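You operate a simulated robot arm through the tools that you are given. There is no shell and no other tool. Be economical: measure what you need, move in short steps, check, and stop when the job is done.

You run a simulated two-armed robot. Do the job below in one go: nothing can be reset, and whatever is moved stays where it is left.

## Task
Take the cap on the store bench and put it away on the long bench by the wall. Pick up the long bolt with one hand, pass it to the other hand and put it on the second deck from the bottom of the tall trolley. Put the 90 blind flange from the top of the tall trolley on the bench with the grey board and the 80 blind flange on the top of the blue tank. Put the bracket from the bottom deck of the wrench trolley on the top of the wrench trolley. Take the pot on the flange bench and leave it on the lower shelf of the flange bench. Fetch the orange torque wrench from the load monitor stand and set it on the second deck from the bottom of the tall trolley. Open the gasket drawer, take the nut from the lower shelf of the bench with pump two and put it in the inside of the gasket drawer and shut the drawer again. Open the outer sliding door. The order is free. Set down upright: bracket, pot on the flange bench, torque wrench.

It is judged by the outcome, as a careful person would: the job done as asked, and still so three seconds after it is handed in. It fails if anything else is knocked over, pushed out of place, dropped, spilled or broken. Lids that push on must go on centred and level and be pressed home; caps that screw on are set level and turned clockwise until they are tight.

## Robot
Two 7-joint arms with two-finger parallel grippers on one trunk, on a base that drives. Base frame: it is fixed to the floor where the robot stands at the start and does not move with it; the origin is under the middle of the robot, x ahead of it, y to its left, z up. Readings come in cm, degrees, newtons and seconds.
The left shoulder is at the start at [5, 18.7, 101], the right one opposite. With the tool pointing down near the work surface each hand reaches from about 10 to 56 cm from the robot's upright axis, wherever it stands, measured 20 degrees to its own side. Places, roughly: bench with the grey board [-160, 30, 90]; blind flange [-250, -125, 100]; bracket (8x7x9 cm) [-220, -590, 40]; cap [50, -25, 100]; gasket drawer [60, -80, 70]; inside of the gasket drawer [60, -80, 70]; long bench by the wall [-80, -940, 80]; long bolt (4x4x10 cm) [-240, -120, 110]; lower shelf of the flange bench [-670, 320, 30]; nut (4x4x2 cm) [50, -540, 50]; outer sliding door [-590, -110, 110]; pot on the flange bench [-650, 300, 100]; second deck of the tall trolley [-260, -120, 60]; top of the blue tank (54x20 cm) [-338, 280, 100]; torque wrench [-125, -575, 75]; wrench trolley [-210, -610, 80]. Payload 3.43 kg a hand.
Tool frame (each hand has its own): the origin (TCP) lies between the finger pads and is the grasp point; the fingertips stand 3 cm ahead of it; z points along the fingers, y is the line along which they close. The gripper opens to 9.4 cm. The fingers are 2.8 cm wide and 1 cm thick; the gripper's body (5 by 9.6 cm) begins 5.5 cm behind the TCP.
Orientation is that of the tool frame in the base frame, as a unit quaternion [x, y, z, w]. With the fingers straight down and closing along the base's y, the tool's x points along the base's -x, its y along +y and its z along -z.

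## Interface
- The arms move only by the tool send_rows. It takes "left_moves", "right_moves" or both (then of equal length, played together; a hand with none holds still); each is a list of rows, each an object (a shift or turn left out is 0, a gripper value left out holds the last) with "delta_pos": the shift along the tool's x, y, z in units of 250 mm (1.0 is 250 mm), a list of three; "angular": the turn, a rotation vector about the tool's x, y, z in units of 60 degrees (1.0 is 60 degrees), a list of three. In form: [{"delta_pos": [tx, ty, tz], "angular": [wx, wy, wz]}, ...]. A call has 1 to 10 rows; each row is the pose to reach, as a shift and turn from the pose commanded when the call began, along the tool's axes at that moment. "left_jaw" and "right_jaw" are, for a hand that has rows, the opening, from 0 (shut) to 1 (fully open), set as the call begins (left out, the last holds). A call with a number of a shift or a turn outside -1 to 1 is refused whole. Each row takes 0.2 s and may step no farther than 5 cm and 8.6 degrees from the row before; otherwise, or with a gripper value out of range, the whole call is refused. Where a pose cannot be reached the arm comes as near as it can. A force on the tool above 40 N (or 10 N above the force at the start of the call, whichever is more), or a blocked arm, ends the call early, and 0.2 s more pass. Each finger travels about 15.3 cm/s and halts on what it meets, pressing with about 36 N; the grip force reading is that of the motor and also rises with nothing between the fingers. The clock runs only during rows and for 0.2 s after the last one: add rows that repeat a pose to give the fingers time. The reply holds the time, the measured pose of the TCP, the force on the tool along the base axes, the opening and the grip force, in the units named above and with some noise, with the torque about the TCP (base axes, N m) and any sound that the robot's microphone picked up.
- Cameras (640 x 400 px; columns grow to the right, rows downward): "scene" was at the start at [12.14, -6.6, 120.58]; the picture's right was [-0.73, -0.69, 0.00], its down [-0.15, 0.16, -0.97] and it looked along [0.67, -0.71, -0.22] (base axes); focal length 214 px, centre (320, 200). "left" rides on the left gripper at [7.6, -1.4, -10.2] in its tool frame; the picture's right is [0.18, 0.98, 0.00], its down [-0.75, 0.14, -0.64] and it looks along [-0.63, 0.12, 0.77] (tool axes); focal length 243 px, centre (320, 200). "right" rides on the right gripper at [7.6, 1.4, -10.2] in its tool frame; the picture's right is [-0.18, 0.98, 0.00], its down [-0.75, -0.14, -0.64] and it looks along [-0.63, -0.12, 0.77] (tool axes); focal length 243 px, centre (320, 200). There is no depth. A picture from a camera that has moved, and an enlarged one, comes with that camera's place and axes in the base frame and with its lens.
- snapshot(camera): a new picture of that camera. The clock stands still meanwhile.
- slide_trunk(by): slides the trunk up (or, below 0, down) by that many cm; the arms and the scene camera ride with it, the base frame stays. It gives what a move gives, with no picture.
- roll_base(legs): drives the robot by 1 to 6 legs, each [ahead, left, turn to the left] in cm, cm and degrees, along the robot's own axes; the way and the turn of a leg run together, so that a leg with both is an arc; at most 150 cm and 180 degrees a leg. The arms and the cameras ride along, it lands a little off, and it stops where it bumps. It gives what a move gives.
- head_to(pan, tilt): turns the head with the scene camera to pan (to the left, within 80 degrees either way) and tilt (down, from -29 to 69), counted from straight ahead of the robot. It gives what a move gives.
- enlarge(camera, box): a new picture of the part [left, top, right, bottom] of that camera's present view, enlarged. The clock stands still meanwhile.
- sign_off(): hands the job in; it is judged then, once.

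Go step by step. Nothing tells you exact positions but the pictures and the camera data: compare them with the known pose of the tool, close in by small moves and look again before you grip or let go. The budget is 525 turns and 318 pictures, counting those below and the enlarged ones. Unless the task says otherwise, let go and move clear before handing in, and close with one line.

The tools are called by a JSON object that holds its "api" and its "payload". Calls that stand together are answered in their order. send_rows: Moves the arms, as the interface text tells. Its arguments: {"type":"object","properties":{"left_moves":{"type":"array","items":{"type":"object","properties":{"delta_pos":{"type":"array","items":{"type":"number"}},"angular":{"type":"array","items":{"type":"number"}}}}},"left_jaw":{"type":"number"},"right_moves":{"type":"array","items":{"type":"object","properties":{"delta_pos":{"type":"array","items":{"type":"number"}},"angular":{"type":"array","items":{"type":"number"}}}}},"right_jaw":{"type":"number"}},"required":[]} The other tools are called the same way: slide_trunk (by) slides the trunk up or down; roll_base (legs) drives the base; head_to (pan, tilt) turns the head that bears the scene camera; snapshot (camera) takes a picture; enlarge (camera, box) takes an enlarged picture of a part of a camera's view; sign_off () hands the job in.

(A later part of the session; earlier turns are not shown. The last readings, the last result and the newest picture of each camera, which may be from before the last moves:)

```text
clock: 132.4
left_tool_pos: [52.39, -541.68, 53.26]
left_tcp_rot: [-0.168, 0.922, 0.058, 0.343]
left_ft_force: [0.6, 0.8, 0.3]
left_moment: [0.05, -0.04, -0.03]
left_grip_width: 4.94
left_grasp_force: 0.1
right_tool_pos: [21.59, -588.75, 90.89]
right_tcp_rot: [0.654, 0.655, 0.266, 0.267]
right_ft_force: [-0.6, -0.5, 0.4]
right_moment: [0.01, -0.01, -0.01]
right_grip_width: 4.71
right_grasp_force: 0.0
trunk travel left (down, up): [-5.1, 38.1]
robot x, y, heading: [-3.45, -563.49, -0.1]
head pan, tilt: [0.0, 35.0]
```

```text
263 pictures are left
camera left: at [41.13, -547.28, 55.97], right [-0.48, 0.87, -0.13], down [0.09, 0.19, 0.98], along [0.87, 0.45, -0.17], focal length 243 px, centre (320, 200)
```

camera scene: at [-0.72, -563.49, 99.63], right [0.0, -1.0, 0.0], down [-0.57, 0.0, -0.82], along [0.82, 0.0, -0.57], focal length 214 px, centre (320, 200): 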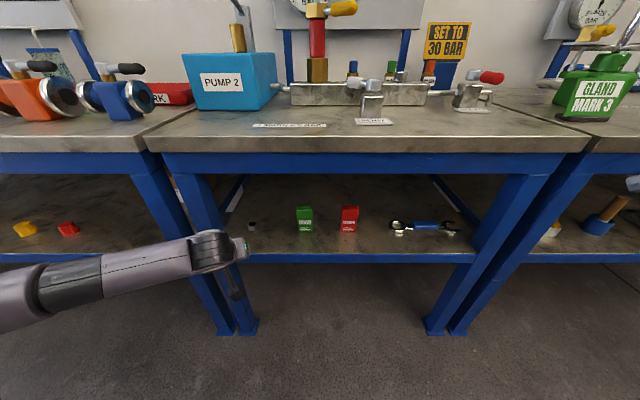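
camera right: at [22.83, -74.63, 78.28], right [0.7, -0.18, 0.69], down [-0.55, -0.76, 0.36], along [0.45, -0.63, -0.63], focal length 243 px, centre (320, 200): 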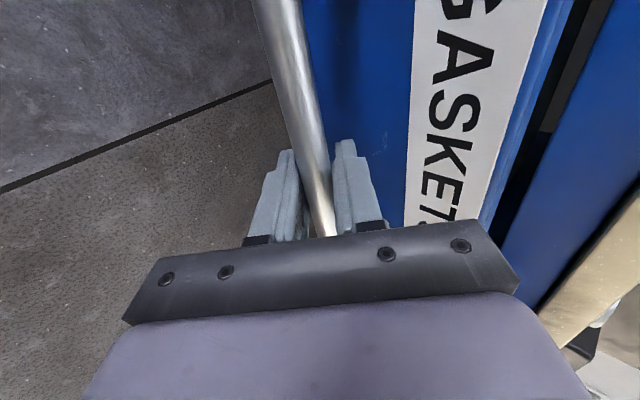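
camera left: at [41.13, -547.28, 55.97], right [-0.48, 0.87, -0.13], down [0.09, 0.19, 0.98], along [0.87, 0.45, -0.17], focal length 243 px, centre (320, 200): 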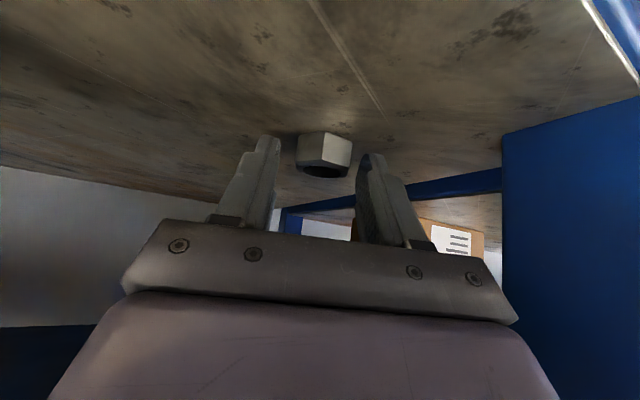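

{"api": "send_rows", "payload": {"left_moves": [{"delta_pos": [-0.01, 0.01, 0.025]}, {"delta_pos": [-0.021, 0.012, 0.052]}]}}

{"api": "snapshot", "payload": {"camera": "left"}}

```text
clock: 133.1
left_tool_pos: [53.49, -541.2, 53.28]
left_tcp_rot: [-0.168, 0.922, 0.053, 0.345]
left_ft_force: [-16.5, -2.5, 19.2]
left_moment: [0.52, 0.57, 0.57]
left_grip_width: 5.06
left_grasp_force: 1.5
right_tool_pos: [21.36, -588.72, 90.89]
right_tcp_rot: [0.654, 0.655, 0.268, 0.268]
right_ft_force: [-0.3, 0.2, 0.2]
right_moment: [-0.05, 0.03, 0.01]
right_grip_width: 4.71
right_grasp_force: 0.1
trunk travel left (down, up): [-5.1, 38.1]
robot x, y, heading: [-3.74, -563.54, 0.0]
head pan, tilt: [0.0, 35.0]
stopped in row 2 (left hand): the force on the tool passed its limit (the readings are from after the stop); the commanded pose is now the measured one
```

```text
262 pictures are left
camera left: at [42.1, -546.93, 55.95], right [-0.47, 0.87, -0.14], down [0.09, 0.2, 0.98], along [0.88, 0.45, -0.17], focal length 243 px, centre (320, 200)
```

left: 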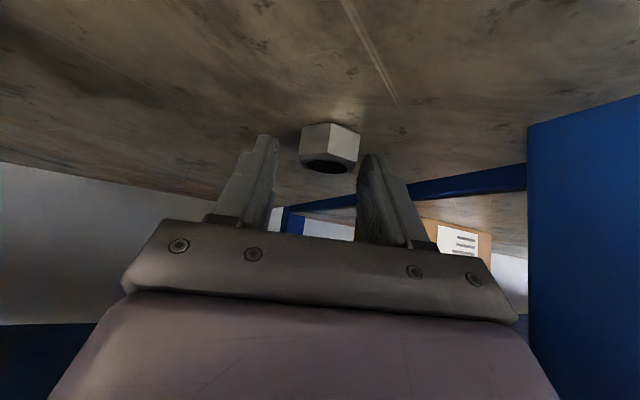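

The right finger seems to have met the nut's edge. I'll back off slightly, re-centre 0.8 cm and open a bit more.

{"api": "send_rows", "payload": {"left_moves": [{"delta_pos": [0, 0, -0.05]}, {"delta_pos": [-0.01, 0.034, -0.05]}, {"delta_pos": [-0.01, 0.034, -0.05]}], "left_jaw": 0.68}}

{"api": "snapshot", "payload": {"camera": "left"}}

```text
clock: 133.9
left_tool_pos: [52.56, -540.45, 53.86]
left_tcp_rot: [-0.168, 0.922, 0.055, 0.343]
left_ft_force: [0.7, 0.2, 0.1]
left_moment: [0.0, -0.03, 0.0]
left_grip_width: 6.38
left_grasp_force: 0.1
right_tool_pos: [21.55, -588.73, 91.01]
right_tcp_rot: [0.655, 0.654, 0.268, 0.268]
right_ft_force: [0.1, 0.2, 0.6]
right_moment: [0.02, -0.02, 0.02]
right_grip_width: 4.67
right_grasp_force: 0.1
trunk travel left (down, up): [-5.1, 38.1]
robot x, y, heading: [-3.52, -563.53, 0.1]
head pan, tilt: [0.0, 35.0]
```

```text
261 pictures are left
camera left: at [41.29, -546.19, 56.7], right [-0.47, 0.87, -0.13], down [0.09, 0.2, 0.98], along [0.88, 0.45, -0.17], focal length 243 px, centre (320, 200)
```

left: 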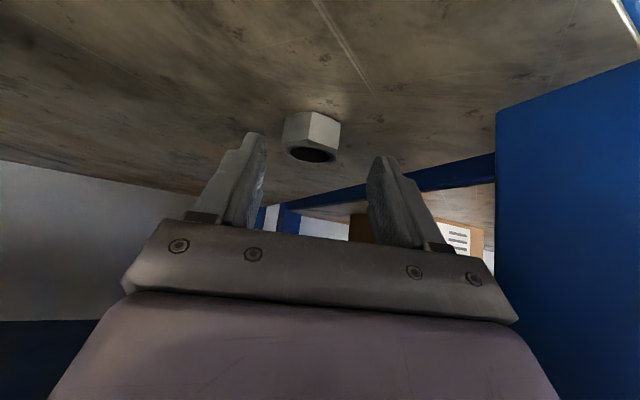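

{"api": "send_rows", "payload": {"left_moves": [{"delta_pos": [0, -0.012, 0.02]}, {"delta_pos": [0, -0.012, 0.035]}, {"delta_pos": [0, -0.012, 0.05]}]}}

{"api": "snapshot", "payload": {"camera": "left"}}

```text
clock: 134.7
left_tool_pos: [53.32, -540.79, 53.29]
left_tcp_rot: [-0.167, 0.923, 0.054, 0.343]
left_ft_force: [-6.7, -2.5, 7.7]
left_moment: [0.17, 0.26, 0.26]
left_grip_width: 6.41
left_grasp_force: 0.3
right_tool_pos: [21.29, -588.7, 90.95]
right_tcp_rot: [0.654, 0.655, 0.268, 0.267]
right_ft_force: [-0.1, -0.5, 0.9]
right_moment: [0.01, 0.0, 0.0]
right_grip_width: 4.67
right_grasp_force: 0.0
trunk travel left (down, up): [-5.1, 38.1]
robot x, y, heading: [-3.59, -563.48, -0.1]
head pan, tilt: [0.0, 35.0]
```

```text
260 pictures are left
camera left: at [42.03, -546.38, 56.0], right [-0.47, 0.87, -0.13], down [0.09, 0.2, 0.98], along [0.88, 0.45, -0.17], focal length 243 px, centre (320, 200)
```

left: 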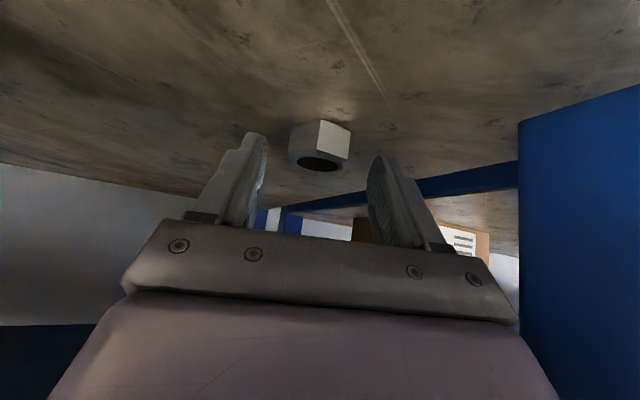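

{"api": "send_rows", "payload": {"left_moves": [{"delta_pos": [-0.01, 0, -0.006]}, {"delta_pos": [-0.03, 0, 0.014]}]}}

{"api": "send_rows", "payload": {"left_moves": [{"delta_pos": [0, 0, 0]}, {"delta_pos": [0, 0, 0]}, {"delta_pos": [0, 0, 0]}], "left_jaw": 0}}

{"api": "snapshot", "payload": {"camera": "left"}}

```text
clock: 135.3
left_tool_pos: [54.15, -540.11, 53.34]
left_tcp_rot: [-0.168, 0.923, 0.055, 0.341]
left_ft_force: [-0.3, 0.5, 0.1]
left_moment: [-0.01, -0.01, -0.02]
left_grip_width: 6.39
left_grasp_force: 0.1
right_tool_pos: [21.54, -588.77, 90.88]
right_tcp_rot: [0.655, 0.655, 0.267, 0.267]
right_ft_force: [-0.2, 0.1, 0.1]
right_moment: [-0.02, 0.01, 0.03]
right_grip_width: 4.69
right_grasp_force: 0.0
trunk travel left (down, up): [-5.1, 38.1]
robot x, y, heading: [-3.44, -563.5, 0.3]
head pan, tilt: [0.0, 35.0]
```

```text
clock: 136.1
left_tool_pos: [54.23, -540.29, 53.4]
left_tcp_rot: [-0.168, 0.923, 0.054, 0.343]
left_ft_force: [0.5, -0.9, 0.1]
left_moment: [0.06, 0.02, -0.02]
left_grip_width: 3.06
left_grasp_force: 35.8
right_tool_pos: [21.48, -588.66, 90.94]
right_tcp_rot: [0.654, 0.656, 0.267, 0.267]
right_ft_force: [0.9, 0.4, -0.5]
right_moment: [-0.01, -0.01, -0.02]
right_grip_width: 4.71
right_grasp_force: 0.0
trunk travel left (down, up): [-5.1, 38.1]
robot x, y, heading: [-3.58, -563.84, 0.2]
head pan, tilt: [0.0, 35.0]
```

```text
259 pictures are left
camera left: at [42.89, -545.95, 56.12], right [-0.47, 0.87, -0.13], down [0.09, 0.2, 0.98], along [0.88, 0.45, -0.17], focal length 243 px, centre (320, 200)
```

left: 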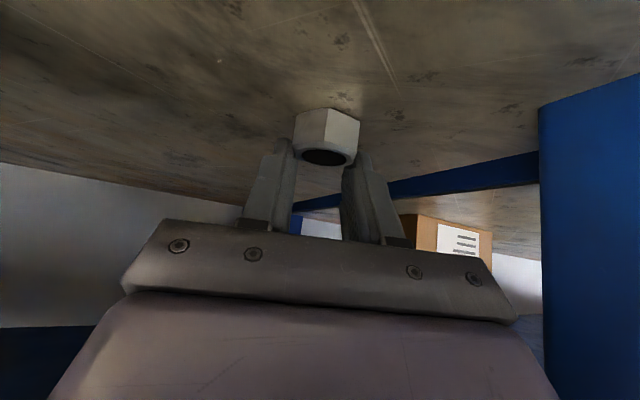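

The fingers closed on the nut (3.1 cm). Lifting slightly to check the grip.

{"api": "send_rows", "payload": {"left_moves": [{"delta_pos": [-0.026, 0, -0.03]}, {"delta_pos": [-0.051, 0, -0.061]}, {"delta_pos": [-0.077, 0, -0.091]}]}}

{"api": "snapshot", "payload": {"camera": "left"}}

```text
clock: 136.9
left_tool_pos: [54.22, -540.3, 56.21]
left_tcp_rot: [-0.168, 0.922, 0.056, 0.343]
left_ft_force: [-0.2, 0.7, -1.1]
left_moment: [-0.01, 0.02, -0.01]
left_grip_width: 3.06
left_grasp_force: 35.9
right_tool_pos: [21.51, -588.78, 90.96]
right_tcp_rot: [0.654, 0.655, 0.267, 0.267]
right_ft_force: [-0.1, 0.3, 0.5]
right_moment: [-0.01, 0.01, 0.01]
right_grip_width: 4.67
right_grasp_force: 0.2
trunk travel left (down, up): [-5.1, 38.1]
robot x, y, heading: [-3.51, -563.86, 0.2]
head pan, tilt: [0.0, 35.0]
```

```text
258 pictures are left
camera left: at [42.89, -546.0, 59.01], right [-0.47, 0.87, -0.13], down [0.09, 0.2, 0.98], along [0.88, 0.45, -0.17], focal length 243 px, centre (320, 200)
```

left: 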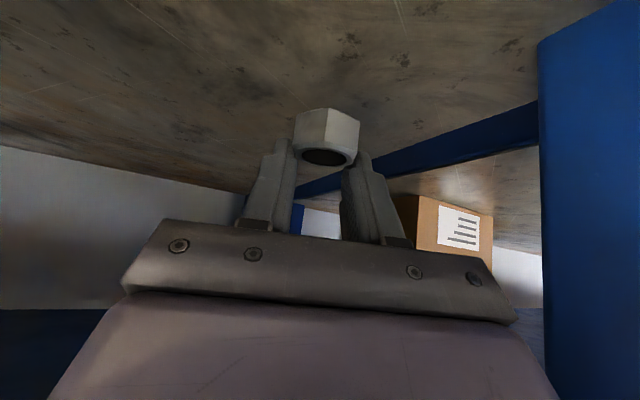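

The nut is held. Backing straight out.

{"api": "send_rows", "payload": {"left_moves": [{"delta_pos": [0.017, -0.056, -0.014]}, {"delta_pos": [0.017, -0.056, -0.014]}]}}

{"api": "roll_base", "payload": {"legs": [[-46, 0, 0]]}}

{"api": "slide_trunk", "payload": {"by": 25}}

{"api": "snapshot", "payload": {"camera": "left"}}

{"api": "head_to", "payload": {"pan": -60, "tilt": 25}}

{"api": "snapshot", "payload": {"camera": "scene"}}

```text
clock: 137.5
left_tool_pos: [54.32, -541.75, 56.26]
left_tcp_rot: [-0.167, 0.923, 0.055, 0.343]
left_ft_force: [0.3, 0.0, -1.4]
left_moment: [-0.01, -0.01, 0.03]
left_grip_width: 3.09
left_grasp_force: 35.1
right_tool_pos: [21.44, -588.76, 90.96]
right_tcp_rot: [0.654, 0.655, 0.267, 0.267]
right_ft_force: [0.2, -0.1, -0.3]
right_moment: [-0.02, 0.0, -0.03]
right_grip_width: 4.72
right_grasp_force: 0.1
trunk travel left (down, up): [-5.1, 38.1]
robot x, y, heading: [-3.47, -563.78, 0.4]
head pan, tilt: [0.0, 35.0]
```

```text
clock: 140.3
left_tool_pos: [7.25, -541.78, 56.22]
left_tcp_rot: [-0.167, 0.923, 0.054, 0.343]
left_ft_force: [0.5, 0.0, -0.4]
left_moment: [0.0, 0.04, 0.01]
left_grip_width: 3.09
left_grasp_force: 36.3
right_tool_pos: [-25.68, -588.79, 90.87]
right_tcp_rot: [0.655, 0.654, 0.267, 0.267]
right_ft_force: [0.5, 0.3, 0.0]
right_moment: [-0.01, 0.01, -0.02]
right_grip_width: 4.69
right_grasp_force: 0.0
trunk travel left (down, up): [-5.1, 38.1]
robot x, y, heading: [-50.81, -564.22, -0.1]
head pan, tilt: [0.0, 35.0]
```

```text
clock: 142.9
left_tool_pos: [7.12, -541.85, 81.22]
left_tcp_rot: [-0.167, 0.923, 0.054, 0.344]
left_ft_force: [-0.3, -0.1, -1.4]
left_moment: [0.02, -0.04, 0.0]
left_grip_width: 3.09
left_grasp_force: 35.2
right_tool_pos: [-25.75, -588.75, 115.85]
right_tcp_rot: [0.655, 0.654, 0.268, 0.267]
right_ft_force: [0.3, -0.5, 0.3]
right_moment: [-0.01, -0.02, 0.0]
right_grip_width: 4.69
right_grasp_force: 0.1
trunk travel left (down, up): [-30.1, 13.1]
robot x, y, heading: [-50.57, -563.76, -0.2]
head pan, tilt: [0.0, 35.0]
```

```text
257 pictures are left
camera left: at [-4.18, -547.52, 83.99], right [-0.47, 0.87, -0.13], down [0.09, 0.2, 0.98], along [0.88, 0.45, -0.17], focal length 243 px, centre (320, 200)
```

left: 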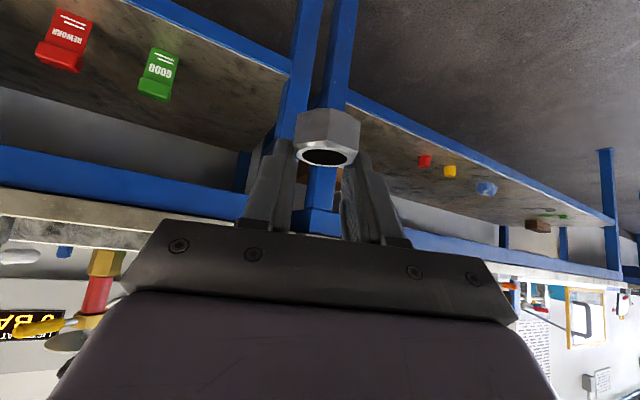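

```text
clock: 144.2
left_tool_pos: [7.17, -541.9, 81.29]
left_tcp_rot: [-0.166, 0.923, 0.054, 0.342]
left_ft_force: [0.7, -0.1, -1.0]
left_moment: [0.01, 0.0, -0.02]
left_grip_width: 3.07
left_grasp_force: 36.1
right_tool_pos: [-25.72, -588.84, 115.99]
right_tcp_rot: [0.655, 0.655, 0.266, 0.268]
right_ft_force: [-0.4, -1.0, -0.3]
right_moment: [0.01, -0.01, -0.01]
right_grip_width: 4.69
right_grasp_force: 0.1
trunk travel left (down, up): [-30.1, 13.1]
robot x, y, heading: [-50.41, -563.42, -0.4]
head pan, tilt: [-60.0, 25.0]
```

```text
256 pictures are left
camera scene: at [-40.4, -571.5, 126.21], right [-0.87, -0.5, 0.0], down [-0.21, 0.37, -0.91], along [0.45, -0.79, -0.42], focal length 214 px, centre (320, 200)
```

scene: 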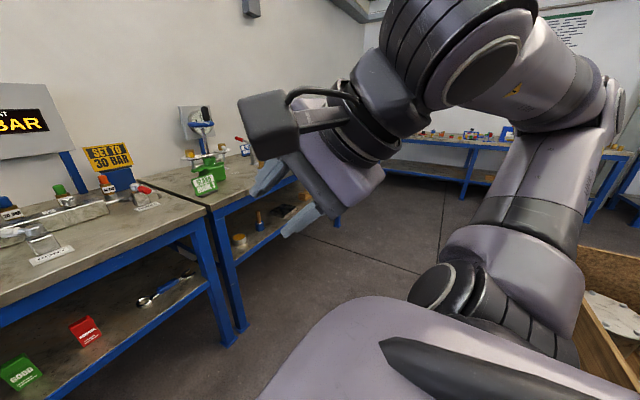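

The nut is secure. I'll tuck the left hand back, then reposition to face the load monitor stand from the +y side.

{"api": "send_rows", "payload": {"left_moves": [{"delta_pos": [0.008, 0.043, -0.164], "angular": [0.037, 0, 0.044]}, {"delta_pos": [0.016, 0.086, -0.328], "angular": [0.074, 0, 0.089]}, {"delta_pos": [0.024, 0.13, -0.492], "angular": [0.112, 0, 0.133]}, {"delta_pos": [0.032, 0.173, -0.656], "angular": [0.149, 0, 0.178]}, {"delta_pos": [0.04, 0.216, -0.82], "angular": [0.186, 0, 0.222]}]}}

{"api": "send_rows", "payload": {"left_moves": [{"angular": [0, 0.133, 0]}, {"angular": [0, 0.267, 0]}, {"angular": [0, 0.4, 0]}, {"angular": [0, 0.533, 0]}, {"angular": [0, 0.667, 0]}]}}

{"api": "roll_base", "payload": {"legs": [[0, 75, 0], [0, 0, -90]]}}

{"api": "head_to", "payload": {"pan": -35, "tilt": 20}}

{"api": "snapshot", "payload": {"camera": "scene"}}

```text
clock: 145.4
left_tool_pos: [-8.15, -541.31, 96.16]
left_tcp_rot: [-0.023, 0.937, 0.003, 0.348]
left_ft_force: [-0.4, 0.5, 0.0]
left_moment: [0.0, -0.02, -0.02]
left_grip_width: 3.01
left_grasp_force: 35.5
right_tool_pos: [-25.65, -588.73, 115.96]
right_tcp_rot: [0.655, 0.655, 0.267, 0.267]
right_ft_force: [0.6, 0.3, 0.5]
right_moment: [0.01, -0.03, 0.0]
right_grip_width: 4.7
right_grasp_force: 0.0
trunk travel left (down, up): [-30.1, 13.1]
robot x, y, heading: [-50.83, -563.54, -0.0]
head pan, tilt: [-60.0, 25.0]
```

```text
clock: 146.6
left_tool_pos: [-8.01, -541.38, 96.17]
left_tcp_rot: [-0.024, 1.0, -0.004, 0.005]
left_ft_force: [-0.8, -0.1, -1.3]
left_moment: [0.0, -0.01, 0.0]
left_grip_width: 3.03
left_grasp_force: 35.8
right_tool_pos: [-25.61, -588.68, 115.93]
right_tcp_rot: [0.655, 0.655, 0.267, 0.267]
right_ft_force: [0.7, 0.2, 0.7]
right_moment: [0.01, 0.0, -0.04]
right_grip_width: 4.7
right_grasp_force: 0.0
trunk travel left (down, up): [-30.1, 13.1]
robot x, y, heading: [-50.62, -563.41, -0.1]
head pan, tilt: [-60.0, 25.0]
```

```text
clock: 154.3
left_tool_pos: [-27.64, -532.64, 96.1]
left_tcp_rot: [0.688, 0.725, -0.008, 0.002]
left_ft_force: [0.3, -0.6, -0.5]
left_moment: [-0.04, -0.01, 0.0]
left_grip_width: 3.03
left_grasp_force: 35.9
right_tool_pos: [-74.99, -515.11, 116.03]
right_tcp_rot: [0.926, 0.002, 0.001, 0.378]
right_ft_force: [0.9, 0.7, -0.5]
right_moment: [0.0, -0.07, 0.02]
right_grip_width: 4.71
right_grasp_force: 0.0
trunk travel left (down, up): [-30.1, 13.1]
robot x, y, heading: [-50.25, -490.23, -89.9]
head pan, tilt: [-60.0, 25.0]
```

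```text
clock: 155.2
left_tool_pos: [-27.68, -532.66, 96.15]
left_tcp_rot: [0.688, 0.726, -0.009, 0.001]
left_ft_force: [-0.3, -0.4, -0.1]
left_moment: [-0.05, 0.0, -0.02]
left_grip_width: 3.03
left_grasp_force: 35.7
right_tool_pos: [-75.16, -515.19, 115.91]
right_tcp_rot: [0.926, 0.002, 0.001, 0.378]
right_ft_force: [0.2, 0.4, 0.3]
right_moment: [-0.01, -0.01, 0.02]
right_grip_width: 4.71
right_grasp_force: 0.0
trunk travel left (down, up): [-30.1, 13.1]
robot x, y, heading: [-49.97, -489.95, -89.8]
head pan, tilt: [-35.0, 20.0]
```

```text
255 pictures are left
camera scene: at [-55.56, -503.33, 127.01], right [-0.82, 0.57, 0.0], down [0.2, 0.28, -0.94], along [-0.54, -0.77, -0.34], focal length 214 px, centre (320, 200)
```

scene: 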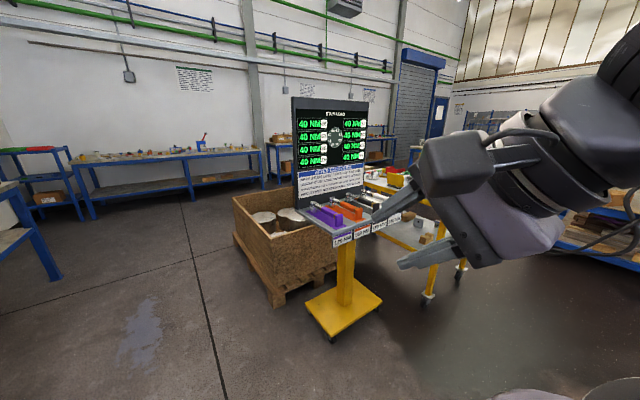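

{"api": "roll_base", "payload": {"legs": [[0, -62, 0]]}}

{"api": "head_to", "payload": {"pan": 0, "tilt": 30}}

{"api": "snapshot", "payload": {"camera": "scene"}}

```text
clock: 158.8
left_tool_pos: [-90.15, -532.89, 96.09]
left_tcp_rot: [0.688, 0.726, -0.008, 0.001]
left_ft_force: [-1.1, 0.0, -1.3]
left_moment: [-0.04, -0.02, 0.0]
left_grip_width: 2.98
left_grasp_force: 36.6
right_tool_pos: [-137.69, -515.31, 115.83]
right_tcp_rot: [0.926, 0.002, 0.001, 0.378]
right_ft_force: [-0.7, 0.4, 0.4]
right_moment: [-0.01, -0.01, -0.03]
right_grip_width: 4.7
right_grasp_force: 0.0
trunk travel left (down, up): [-30.1, 13.1]
robot x, y, heading: [-112.75, -490.24, -89.9]
head pan, tilt: [-35.0, 20.0]
```

```text
clock: 159.8
left_tool_pos: [-90.14, -532.96, 96.05]
left_tcp_rot: [0.688, 0.726, -0.008, 0.001]
left_ft_force: [0.5, -0.5, -0.1]
left_moment: [0.01, -0.04, 0.01]
left_grip_width: 3.0
left_grasp_force: 36.3
right_tool_pos: [-137.62, -515.57, 115.99]
right_tcp_rot: [0.926, 0.003, 0.0, 0.378]
right_ft_force: [0.6, -0.1, -0.2]
right_moment: [0.01, 0.02, 0.0]
right_grip_width: 4.72
right_grasp_force: 0.1
trunk travel left (down, up): [-30.1, 13.1]
robot x, y, heading: [-112.64, -490.55, -89.5]
head pan, tilt: [0.0, 30.0]
```

```text
254 pictures are left
camera scene: at [-112.78, -504.96, 125.41], right [-1.0, 0.0, 0.0], down [0.0, 0.5, -0.87], along [0.0, -0.87, -0.5], focal length 214 px, centre (320, 200)
```

scene: 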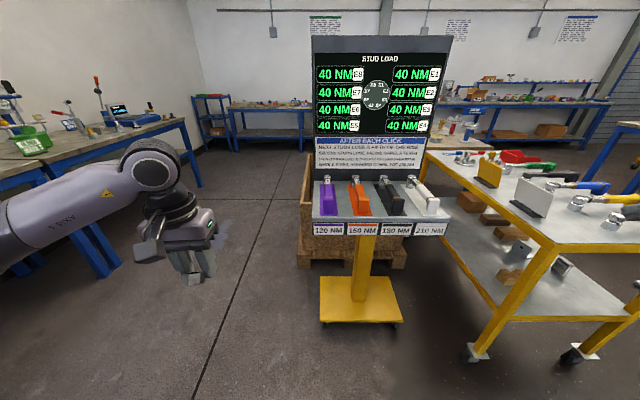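

{"api": "enlarge", "payload": {"camera": "scene", "box": [300, 165, 460, 265]}}

{"api": "enlarge", "payload": {"camera": "scene", "box": [420, 130, 640, 300]}}

```text
4.00 times, centred on (380, 215) of scene
camera zoom: at [-112.78, -504.96, 125.41], right [-1.0, 0.0, 0.0], down [0.0, 0.5, -0.87], along [0.0, -0.87, -0.5], focal length 858 px, centre (80, 140)
```

zoom: 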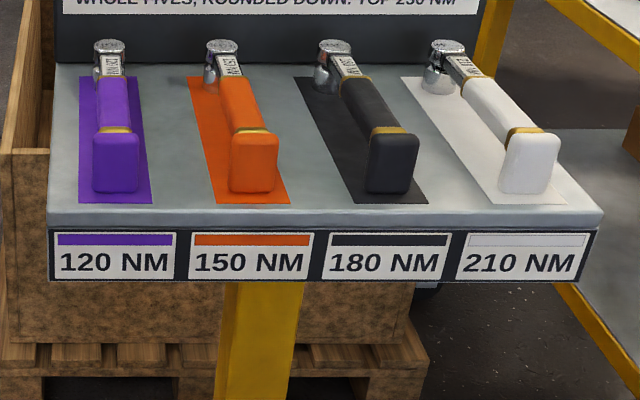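

```text
2.35 times, centred on (530, 215) of scene
camera zoom: at [-112.78, -504.96, 125.41], right [-1.0, 0.0, 0.0], down [0.0, 0.5, -0.87], along [0.0, -0.87, -0.5], focal length 505 px, centre (-174, 165)
```

zoom: 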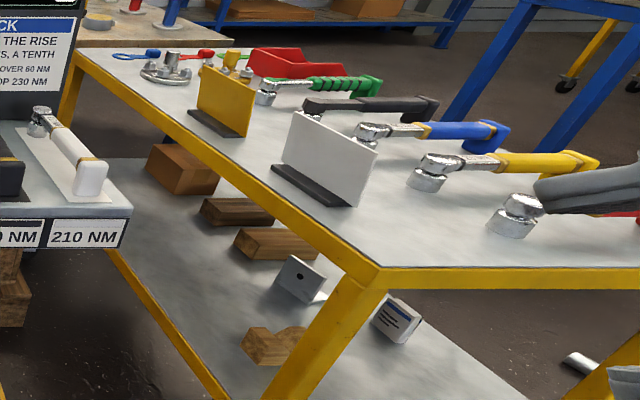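

The orange 150 NM wrench lies along y at x ≈ -131.3, y from -582 to -608, and the bracket stands on the lower deck of the yellow wrench trolley. I'll bring the right hand to a fingers-down grip tilted 33° forward.

{"api": "send_rows", "payload": {"right_moves": [{"angular": [0.049, 0.049, -0.118]}, {"angular": [0.098, 0.098, -0.236]}, {"angular": [0.147, 0.147, -0.354]}, {"angular": [0.195, 0.195, -0.472]}, {"angular": [0.244, 0.244, -0.59]}, {"angular": [0.293, 0.293, -0.7075]}], "right_jaw": 0.9}}

{"api": "send_rows", "payload": {"right_moves": [{"angular": [0.049, 0.049, -0.118]}, {"angular": [0.098, 0.098, -0.236]}, {"angular": [0.147, 0.147, -0.354]}, {"angular": [0.195, 0.195, -0.472]}, {"angular": [0.244, 0.244, -0.59]}, {"angular": [0.293, 0.293, -0.7075]}]}}

{"api": "send_rows", "payload": {"right_moves": [{"angular": [0, -0.11, 0]}, {"angular": [0, -0.22, 0]}, {"angular": [0, -0.33, 0]}, {"angular": [0, -0.44, 0]}, {"angular": [0, -0.55, 0]}]}}

{"api": "snapshot", "payload": {"camera": "right"}}

```text
clock: 161.2
left_tool_pos: [-90.21, -532.91, 95.99]
left_tcp_rot: [0.688, 0.726, -0.009, 0.002]
left_ft_force: [-0.1, 0.5, -0.1]
left_moment: [0.0, -0.03, -0.02]
left_grip_width: 3.0
left_grasp_force: 36.4
right_tool_pos: [-137.74, -515.4, 115.85]
right_tcp_rot: [0.896, 0.393, 0.002, 0.205]
right_ft_force: [1.3, 0.4, 0.0]
right_moment: [-0.02, 0.0, 0.01]
right_grip_width: 8.49
right_grasp_force: 0.2
trunk travel left (down, up): [-30.1, 13.1]
robot x, y, heading: [-113.04, -490.22, -89.5]
head pan, tilt: [0.0, 30.0]
```

```text
clock: 162.6
left_tool_pos: [-90.25, -532.86, 96.12]
left_tcp_rot: [0.688, 0.726, -0.009, 0.001]
left_ft_force: [0.7, 0.1, 0.4]
left_moment: [-0.01, 0.0, -0.01]
left_grip_width: 3.02
left_grasp_force: 36.1
right_tool_pos: [-137.67, -515.33, 115.87]
right_tcp_rot: [0.704, 0.71, 0.004, -0.005]
right_ft_force: [0.8, -0.6, -0.5]
right_moment: [-0.02, 0.01, 0.0]
right_grip_width: 8.47
right_grasp_force: 0.1
trunk travel left (down, up): [-30.1, 13.1]
robot x, y, heading: [-113.03, -490.53, -89.8]
head pan, tilt: [0.0, 30.0]
```

```text
clock: 163.8
left_tool_pos: [-90.05, -532.86, 96.13]
left_tcp_rot: [0.688, 0.726, -0.009, 0.002]
left_ft_force: [-1.0, 0.1, 0.6]
left_moment: [0.01, -0.01, 0.01]
left_grip_width: 2.99
left_grasp_force: 36.2
right_tool_pos: [-137.59, -515.42, 115.81]
right_tcp_rot: [0.677, 0.681, -0.197, 0.198]
right_ft_force: [-0.2, -0.6, -0.1]
right_moment: [-0.01, 0.0, 0.04]
right_grip_width: 8.45
right_grasp_force: 0.0
trunk travel left (down, up): [-30.1, 13.1]
robot x, y, heading: [-113.09, -490.02, -90.0]
head pan, tilt: [0.0, 30.0]
```

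```text
251 pictures are left
camera right: at [-136.43, -503.52, 120.4], right [0.98, -0.15, 0.1], down [-0.14, -0.29, 0.95], along [-0.11, -0.94, -0.31], focal length 243 px, centre (320, 200)
```

right: 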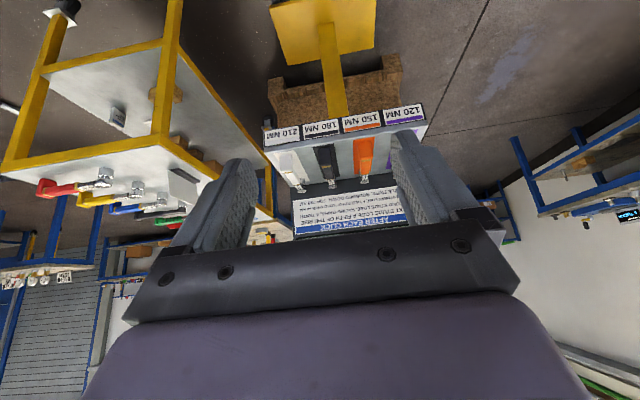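

Triangulating with both cameras puts the tray nearer, about z ≈ 82, y ≈ -574. I'll drive 28 cm closer and re-measure.

{"api": "roll_base", "payload": {"legs": [[28, 0, 0]]}}

{"api": "snapshot", "payload": {"camera": "scene"}}

{"api": "snapshot", "payload": {"camera": "right"}}

```text
clock: 165.8
left_tool_pos: [-89.6, -561.7, 96.06]
left_tcp_rot: [0.683, 0.73, -0.008, 0.0]
left_ft_force: [-0.2, -0.4, -0.9]
left_moment: [0.01, 0.0, 0.02]
left_grip_width: 3.01
left_grasp_force: 36.2
right_tool_pos: [-137.22, -544.68, 115.93]
right_tcp_rot: [0.674, 0.683, -0.197, 0.198]
right_ft_force: [-0.9, 0.2, 0.0]
right_moment: [0.01, 0.01, 0.01]
right_grip_width: 8.47
right_grasp_force: 0.0
trunk travel left (down, up): [-30.1, 13.1]
robot x, y, heading: [-112.27, -519.14, -89.2]
head pan, tilt: [0.0, 30.0]
```

```text
250 pictures are left
camera scene: at [-112.38, -534.0, 125.4], right [-1.0, -0.01, 0.0], down [-0.01, 0.5, -0.87], along [0.01, -0.87, -0.5], focal length 214 px, centre (320, 200)
```

scene: 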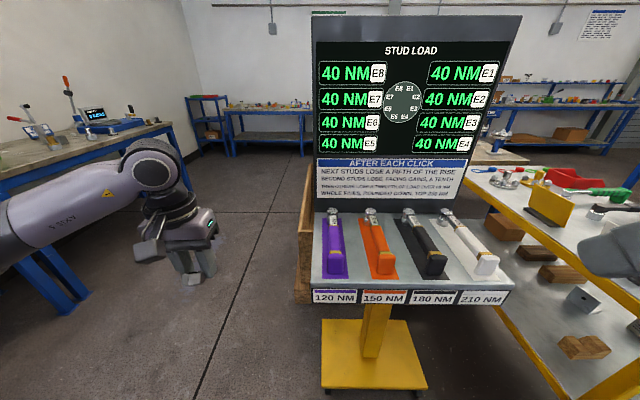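

```text
249 pictures are left
camera right: at [-136.04, -532.79, 120.42], right [0.98, -0.14, 0.1], down [-0.14, -0.29, 0.95], along [-0.11, -0.95, -0.31], focal length 243 px, centre (320, 200)
```

right: 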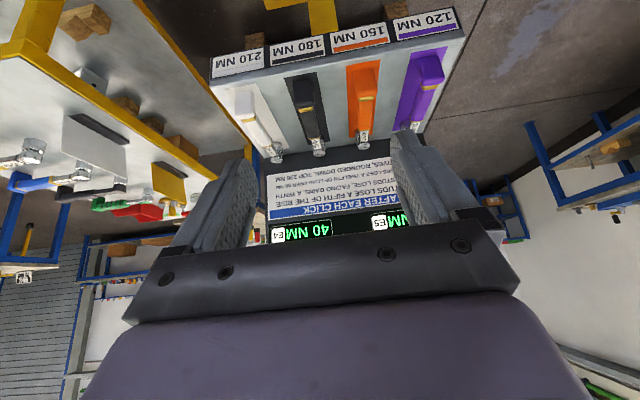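

The wrench refines to x ≈ -128.7, handle y -577 to -589, z ≈ 84. I'll drive 8 cm nearer and bring the right hand above the handle.

{"api": "roll_base", "payload": {"legs": [[8, 0, -0.8]]}}

{"api": "send_rows", "payload": {"right_moves": [{"delta_pos": [-0.06, 0.032, 0.14]}, {"delta_pos": [-0.12, 0.065, 0.28]}, {"delta_pos": [-0.18, 0.097, 0.42]}, {"delta_pos": [-0.24, 0.13, 0.56]}, {"delta_pos": [-0.3, 0.162, 0.7]}]}}

{"api": "snapshot", "payload": {"camera": "right"}}

```text
clock: 166.8
left_tool_pos: [-89.96, -569.95, 96.08]
left_tcp_rot: [0.688, 0.726, -0.008, 0.001]
left_ft_force: [-0.1, 0.5, -1.7]
left_moment: [0.0, -0.03, 0.03]
left_grip_width: 3.0
left_grasp_force: 36.1
right_tool_pos: [-137.49, -552.52, 115.94]
right_tcp_rot: [0.678, 0.68, -0.197, 0.197]
right_ft_force: [0.4, -0.5, 0.2]
right_moment: [-0.03, 0.0, 0.0]
right_grip_width: 8.47
right_grasp_force: 0.1
trunk travel left (down, up): [-30.1, 13.1]
robot x, y, heading: [-112.36, -527.33, -90.1]
head pan, tilt: [0.0, 30.0]
```

```text
clock: 168.0
left_tool_pos: [-90.01, -569.9, 96.0]
left_tcp_rot: [0.688, 0.726, -0.008, 0.001]
left_ft_force: [1.0, 0.0, 0.0]
left_moment: [0.0, 0.0, 0.02]
left_grip_width: 2.99
left_grasp_force: 36.6
right_tool_pos: [-133.2, -568.18, 105.29]
right_tcp_rot: [0.678, 0.68, -0.197, 0.197]
right_ft_force: [0.4, -0.7, -0.2]
right_moment: [0.0, -0.04, 0.01]
right_grip_width: 8.45
right_grasp_force: 0.1
trunk travel left (down, up): [-30.1, 13.1]
robot x, y, heading: [-112.45, -527.63, -90.0]
head pan, tilt: [0.0, 30.0]
```

```text
248 pictures are left
camera right: at [-131.81, -556.25, 109.73], right [0.98, -0.15, 0.1], down [-0.14, -0.29, 0.95], along [-0.12, -0.94, -0.31], focal length 243 px, centre (320, 200)
```

right: 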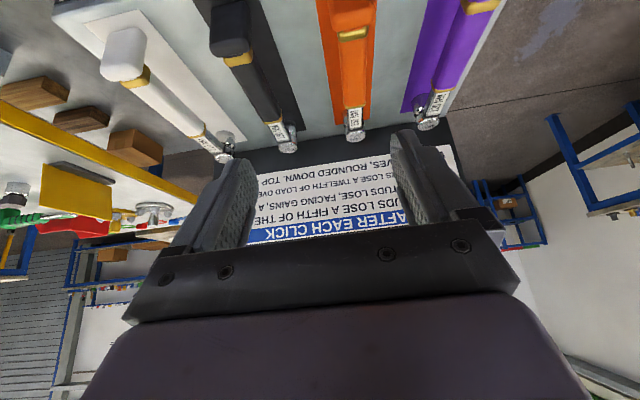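

{"api": "send_rows", "payload": {"right_moves": [{"delta_pos": [-0.052, 0.033, 0.151]}, {"delta_pos": [-0.105, 0.066, 0.303]}, {"delta_pos": [-0.157, 0.098, 0.454]}, {"delta_pos": [-0.21, 0.131, 0.606]}, {"delta_pos": [-0.262, 0.164, 0.757]}]}}

{"api": "snapshot", "payload": {"camera": "right"}}

{"api": "enlarge", "payload": {"camera": "scene", "box": [290, 180, 530, 330]}}

```text
clock: 169.2
left_tool_pos: [-90.0, -570.02, 96.02]
left_tcp_rot: [0.689, 0.725, -0.008, 0.002]
left_ft_force: [-0.3, -0.6, -0.9]
left_moment: [-0.01, -0.01, -0.02]
left_grip_width: 3.0
left_grasp_force: 36.4
right_tool_pos: [-130.35, -582.79, 93.01]
right_tcp_rot: [0.678, 0.679, -0.198, 0.198]
right_ft_force: [-0.2, 0.2, -0.3]
right_moment: [-0.03, -0.02, -0.04]
right_grip_width: 8.47
right_grasp_force: 0.0
right hand out of reach, approached as far as the arm can: row 5
trunk travel left (down, up): [-30.1, 13.1]
robot x, y, heading: [-112.85, -527.24, -89.9]
head pan, tilt: [0.0, 30.0]
```

```text
247 pictures are left
camera right: at [-129.04, -570.9, 97.47], right [0.98, -0.15, 0.1], down [-0.14, -0.29, 0.95], along [-0.12, -0.94, -0.31], focal length 243 px, centre (320, 200)
```

right: 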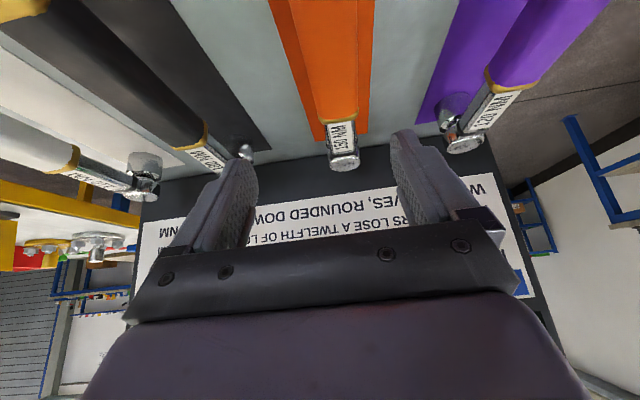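

```text
2.67 times, centred on (410, 255) of scene
camera zoom: at [-112.52, -541.89, 125.42], right [-1.0, 0.0, 0.0], down [0.0, 0.5, -0.87], along [0.0, -0.87, -0.5], focal length 572 px, centre (80, 53)
```

zoom: 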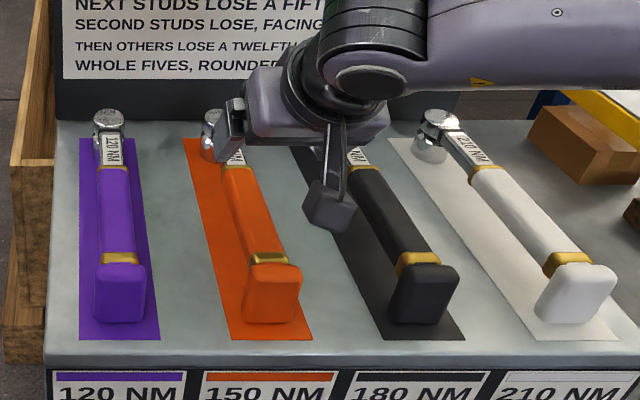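

Alignment is good along y; I need +1.1 cm in x, then I'll descend using the trunk.

{"api": "send_rows", "payload": {"right_moves": [{"delta_pos": [0, 0.04, 0]}, {"delta_pos": [0, 0.04, 0]}], "right_jaw": 0.8}}

{"api": "slide_trunk", "payload": {"by": -5.5}}

{"api": "snapshot", "payload": {"camera": "right"}}

```text
clock: 169.8
left_tool_pos: [-90.06, -569.95, 96.15]
left_tcp_rot: [0.688, 0.725, -0.009, 0.001]
left_ft_force: [-0.3, -0.4, -1.0]
left_moment: [0.01, 0.01, 0.0]
left_grip_width: 3.01
left_grasp_force: 36.0
right_tool_pos: [-130.03, -582.51, 93.22]
right_tcp_rot: [0.678, 0.68, -0.197, 0.198]
right_ft_force: [-0.2, 0.9, -0.4]
right_moment: [0.0, 0.0, -0.01]
right_grip_width: 7.52
right_grasp_force: 0.1
right hand out of reach, approached as far as the arm can: row 1, 2
trunk travel left (down, up): [-30.1, 13.1]
robot x, y, heading: [-112.43, -527.4, -89.7]
head pan, tilt: [0.0, 30.0]
```

```text
clock: 170.8
left_tool_pos: [-89.97, -569.92, 90.68]
left_tcp_rot: [0.688, 0.726, -0.008, 0.001]
left_ft_force: [0.1, -0.6, -1.1]
left_moment: [-0.01, 0.01, 0.01]
left_grip_width: 3.02
left_grasp_force: 36.1
right_tool_pos: [-129.8, -582.46, 87.79]
right_tcp_rot: [0.678, 0.679, -0.197, 0.198]
right_ft_force: [-0.6, 0.7, -0.2]
right_moment: [-0.02, -0.02, -0.02]
right_grip_width: 7.53
right_grasp_force: 0.0
trunk travel left (down, up): [-24.6, 18.6]
robot x, y, heading: [-112.21, -526.97, -90.1]
head pan, tilt: [0.0, 30.0]
```

```text
245 pictures are left
camera right: at [-128.65, -570.54, 92.27], right [0.98, -0.15, 0.1], down [-0.14, -0.29, 0.95], along [-0.12, -0.94, -0.31], focal length 243 px, centre (320, 200)
```

right: 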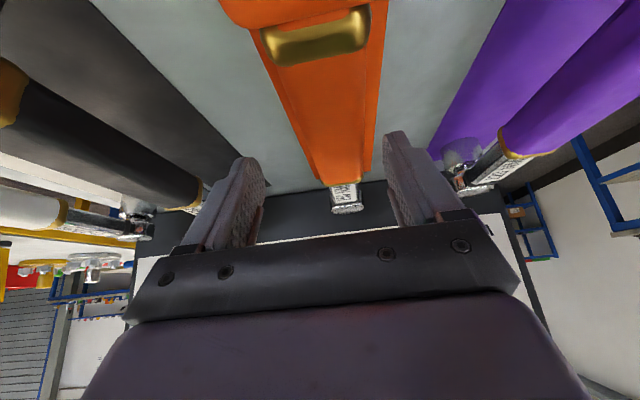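

{"api": "roll_base", "payload": {"legs": [[1.5, 0.8, 0]]}}

{"api": "slide_trunk", "payload": {"by": -2}}

{"api": "snapshot", "payload": {"camera": "right"}}

```text
clock: 171.6
left_tool_pos: [-89.12, -571.43, 90.61]
left_tcp_rot: [0.689, 0.725, -0.009, 0.003]
left_ft_force: [-0.4, 0.6, -1.2]
left_moment: [-0.01, 0.01, 0.0]
left_grip_width: 3.0
left_grasp_force: 36.5
right_tool_pos: [-129.19, -584.07, 87.78]
right_tcp_rot: [0.678, 0.68, -0.197, 0.199]
right_ft_force: [-0.8, -0.6, 0.4]
right_moment: [-0.01, 0.0, 0.02]
right_grip_width: 7.52
right_grasp_force: 0.1
trunk travel left (down, up): [-24.6, 18.6]
robot x, y, heading: [-111.37, -528.69, -90.2]
head pan, tilt: [0.0, 30.0]
```

```text
clock: 172.2
left_tool_pos: [-89.25, -571.42, 88.69]
left_tcp_rot: [0.689, 0.725, -0.009, 0.001]
left_ft_force: [0.8, -0.4, 0.3]
left_moment: [-0.02, 0.0, -0.01]
left_grip_width: 3.02
left_grasp_force: 36.2
right_tool_pos: [-129.08, -583.98, 85.82]
right_tcp_rot: [0.678, 0.679, -0.197, 0.199]
right_ft_force: [-0.2, 0.0, 0.7]
right_moment: [0.01, 0.0, 0.0]
right_grip_width: 7.53
right_grasp_force: 0.0
trunk travel left (down, up): [-22.6, 20.6]
robot x, y, heading: [-111.57, -528.83, -89.9]
head pan, tilt: [0.0, 30.0]
```

```text
244 pictures are left
camera right: at [-127.85, -572.07, 90.27], right [0.98, -0.15, 0.1], down [-0.14, -0.29, 0.95], along [-0.12, -0.94, -0.31], focal length 243 px, centre (320, 200)
```

right: 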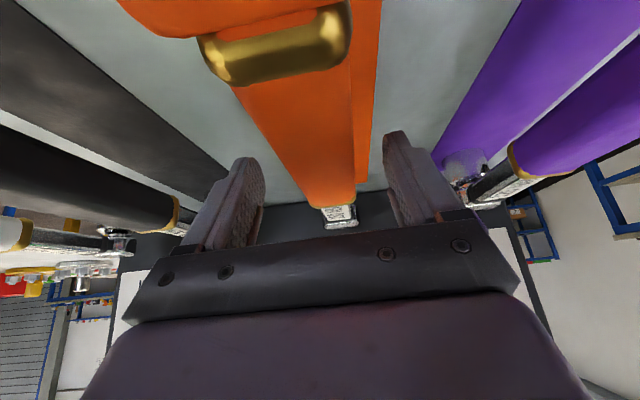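

The handle sits between the pads. Closing the right gripper.

{"api": "send_rows", "payload": {"right_moves": [{"delta_pos": [0, 0, 0]}, {"delta_pos": [0, 0, 0]}, {"delta_pos": [0, 0, 0]}], "right_jaw": 0}}

{"api": "slide_trunk", "payload": {"by": 4}}

{"api": "snapshot", "payload": {"camera": "right"}}

{"api": "snapshot", "payload": {"camera": "scene"}}

```text
clock: 173.0
left_tool_pos: [-89.17, -571.48, 88.54]
left_tcp_rot: [0.688, 0.725, -0.008, 0.001]
left_ft_force: [-0.1, -0.6, -0.8]
left_moment: [0.0, 0.01, -0.02]
left_grip_width: 3.0
left_grasp_force: 35.8
right_tool_pos: [-128.93, -583.99, 85.89]
right_tcp_rot: [0.677, 0.68, -0.197, 0.199]
right_ft_force: [6.8, 0.1, 3.5]
right_moment: [0.02, -0.12, 0.07]
right_grip_width: 3.61
right_grasp_force: 36.2
trunk travel left (down, up): [-22.6, 20.6]
robot x, y, heading: [-111.39, -528.73, -90.0]
head pan, tilt: [0.0, 30.0]
```

```text
clock: 173.9
left_tool_pos: [-89.27, -571.65, 92.5]
left_tcp_rot: [0.689, 0.724, -0.008, 0.001]
left_ft_force: [0.1, 0.3, 0.1]
left_moment: [0.01, 0.0, 0.04]
left_grip_width: 3.01
left_grasp_force: 36.5
right_tool_pos: [-129.15, -584.03, 89.61]
right_tcp_rot: [0.678, 0.68, -0.197, 0.197]
right_ft_force: [0.7, -0.4, -6.5]
right_moment: [0.0, 0.0, 0.03]
right_grip_width: 3.61
right_grasp_force: 36.5
trunk travel left (down, up): [-26.6, 16.6]
robot x, y, heading: [-111.95, -528.86, -89.8]
head pan, tilt: [0.0, 30.0]
```

```text
243 pictures are left
camera right: at [-127.88, -572.12, 94.19], right [0.98, -0.15, 0.1], down [-0.14, -0.29, 0.95], along [-0.12, -0.94, -0.31], focal length 243 px, centre (320, 200)
```

right: 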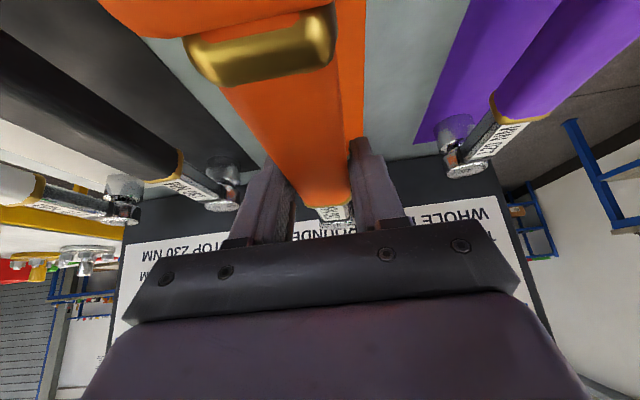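

```text
242 pictures are left
camera scene: at [-111.71, -543.53, 121.9], right [-1.0, 0.0, 0.0], down [0.0, 0.5, -0.87], along [0.0, -0.87, -0.5], focal length 214 px, centre (320, 200)
```

scene: 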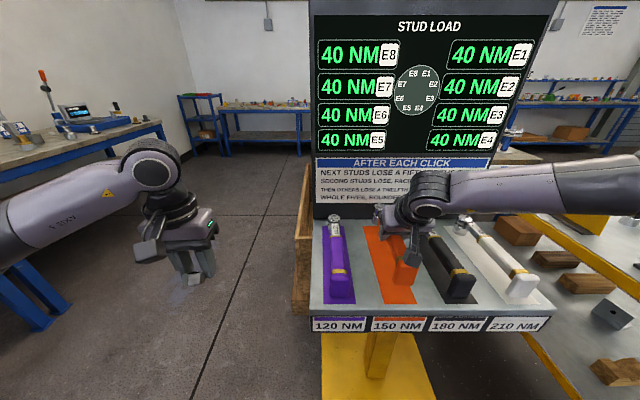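

The wrench is lifted and balanced (6.5 N, no moment). I'll raise it, back off, and head back up the aisle to the gasket drawer.

{"api": "slide_trunk", "payload": {"by": 8}}

{"api": "roll_base", "payload": {"legs": [[-30, 0, 0], [0, 85, 0]]}}

{"api": "head_to", "payload": {"pan": 75, "tilt": 20}}

{"api": "snapshot", "payload": {"camera": "scene"}}

```text
clock: 175.0
left_tool_pos: [-89.17, -571.51, 100.51]
left_tcp_rot: [0.689, 0.725, -0.008, 0.001]
left_ft_force: [0.2, -0.1, -1.0]
left_moment: [-0.03, 0.04, -0.01]
left_grip_width: 2.99
left_grasp_force: 36.4
right_tool_pos: [-129.09, -584.21, 97.59]
right_tcp_rot: [0.678, 0.68, -0.196, 0.198]
right_ft_force: [0.5, 0.3, -6.3]
right_moment: [-0.02, -0.02, -0.02]
right_grip_width: 3.58
right_grasp_force: 36.0
trunk travel left (down, up): [-34.6, 8.6]
robot x, y, heading: [-111.22, -528.69, -89.7]
head pan, tilt: [0.0, 30.0]
```

```text
clock: 181.0
left_tool_pos: [-6.81, -542.48, 100.55]
left_tcp_rot: [0.69, 0.724, -0.008, -0.001]
left_ft_force: [0.4, 1.2, -0.9]
left_moment: [-0.01, 0.01, 0.0]
left_grip_width: 3.01
left_grasp_force: 35.8
right_tool_pos: [-46.65, -554.94, 97.76]
right_tcp_rot: [0.68, 0.678, -0.197, 0.198]
right_ft_force: [-0.5, 0.7, -5.7]
right_moment: [0.01, 0.01, 0.02]
right_grip_width: 3.59
right_grasp_force: 36.3
trunk travel left (down, up): [-34.6, 8.6]
robot x, y, heading: [-29.12, -499.5, -90.1]
head pan, tilt: [0.0, 30.0]
```

```text
clock: 182.5
left_tool_pos: [-6.72, -542.51, 100.52]
left_tcp_rot: [0.689, 0.724, -0.007, 0.001]
left_ft_force: [-0.1, -0.6, -0.9]
left_moment: [0.03, -0.03, -0.01]
left_grip_width: 3.0
left_grasp_force: 36.1
right_tool_pos: [-46.68, -555.08, 97.67]
right_tcp_rot: [0.679, 0.68, -0.196, 0.198]
right_ft_force: [0.1, 0.0, -6.4]
right_moment: [0.0, -0.02, -0.04]
right_grip_width: 3.62
right_grasp_force: 36.0
trunk travel left (down, up): [-34.6, 8.6]
robot x, y, heading: [-29.43, -499.64, -89.8]
head pan, tilt: [75.0, 20.0]
```

```text
241 pictures are left
camera scene: at [-20.2, -507.89, 131.51], right [-0.26, -0.97, 0.0], down [-0.33, 0.09, -0.94], along [0.91, -0.24, -0.34], focal length 214 px, centre (320, 200)
```

scene: 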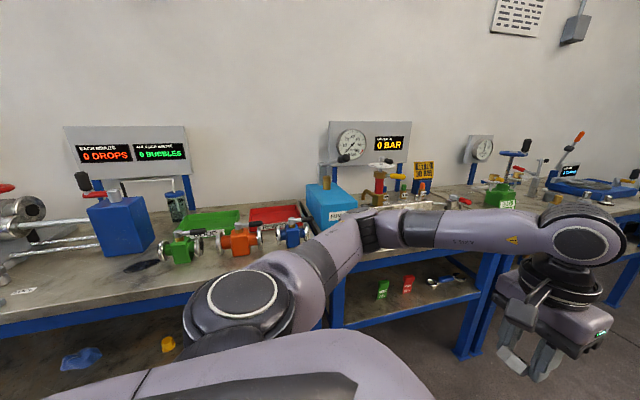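

I'll reverse up the known-clear aisle in steps, checking odometry.

{"api": "roll_base", "payload": {"legs": [[-130, 4, 0], [-130, 0, 0]]}}

{"api": "roll_base", "payload": {"legs": [[-130, -40, 0], [-20, 0, 0]]}}

```text
clock: 194.9
left_tool_pos: [6.26, -289.75, 100.61]
left_tcp_rot: [0.718, 0.696, -0.008, 0.001]
left_ft_force: [0.8, -0.5, -0.6]
left_moment: [-0.01, -0.02, 0.02]
left_grip_width: 3.0
left_grasp_force: 35.8
right_tool_pos: [-34.53, -299.0, 97.7]
right_tcp_rot: [0.706, 0.651, -0.204, 0.19]
right_ft_force: [0.4, 0.4, -5.7]
right_moment: [-0.01, -0.01, -0.02]
right_grip_width: 3.6
right_grasp_force: 36.2
trunk travel left (down, up): [-34.6, 8.6]
robot x, y, heading: [-12.44, -245.23, -94.6]
head pan, tilt: [75.0, 20.0]
```

```text
clock: 202.9
left_tool_pos: [-23.6, -137.19, 100.67]
left_tcp_rot: [0.708, 0.706, -0.008, 0.001]
left_ft_force: [0.1, -0.3, -0.2]
left_moment: [-0.02, 0.01, 0.0]
left_grip_width: 2.99
left_grasp_force: 36.0
right_tool_pos: [-64.17, -147.61, 97.75]
right_tcp_rot: [0.697, 0.661, -0.202, 0.192]
right_ft_force: [-0.3, -0.2, -6.4]
right_moment: [-0.02, -0.04, -0.02]
right_grip_width: 3.61
right_grasp_force: 35.5
trunk travel left (down, up): [-34.6, 8.6]
robot x, y, heading: [-43.64, -93.76, -93.2]
head pan, tilt: [75.0, 20.0]
```

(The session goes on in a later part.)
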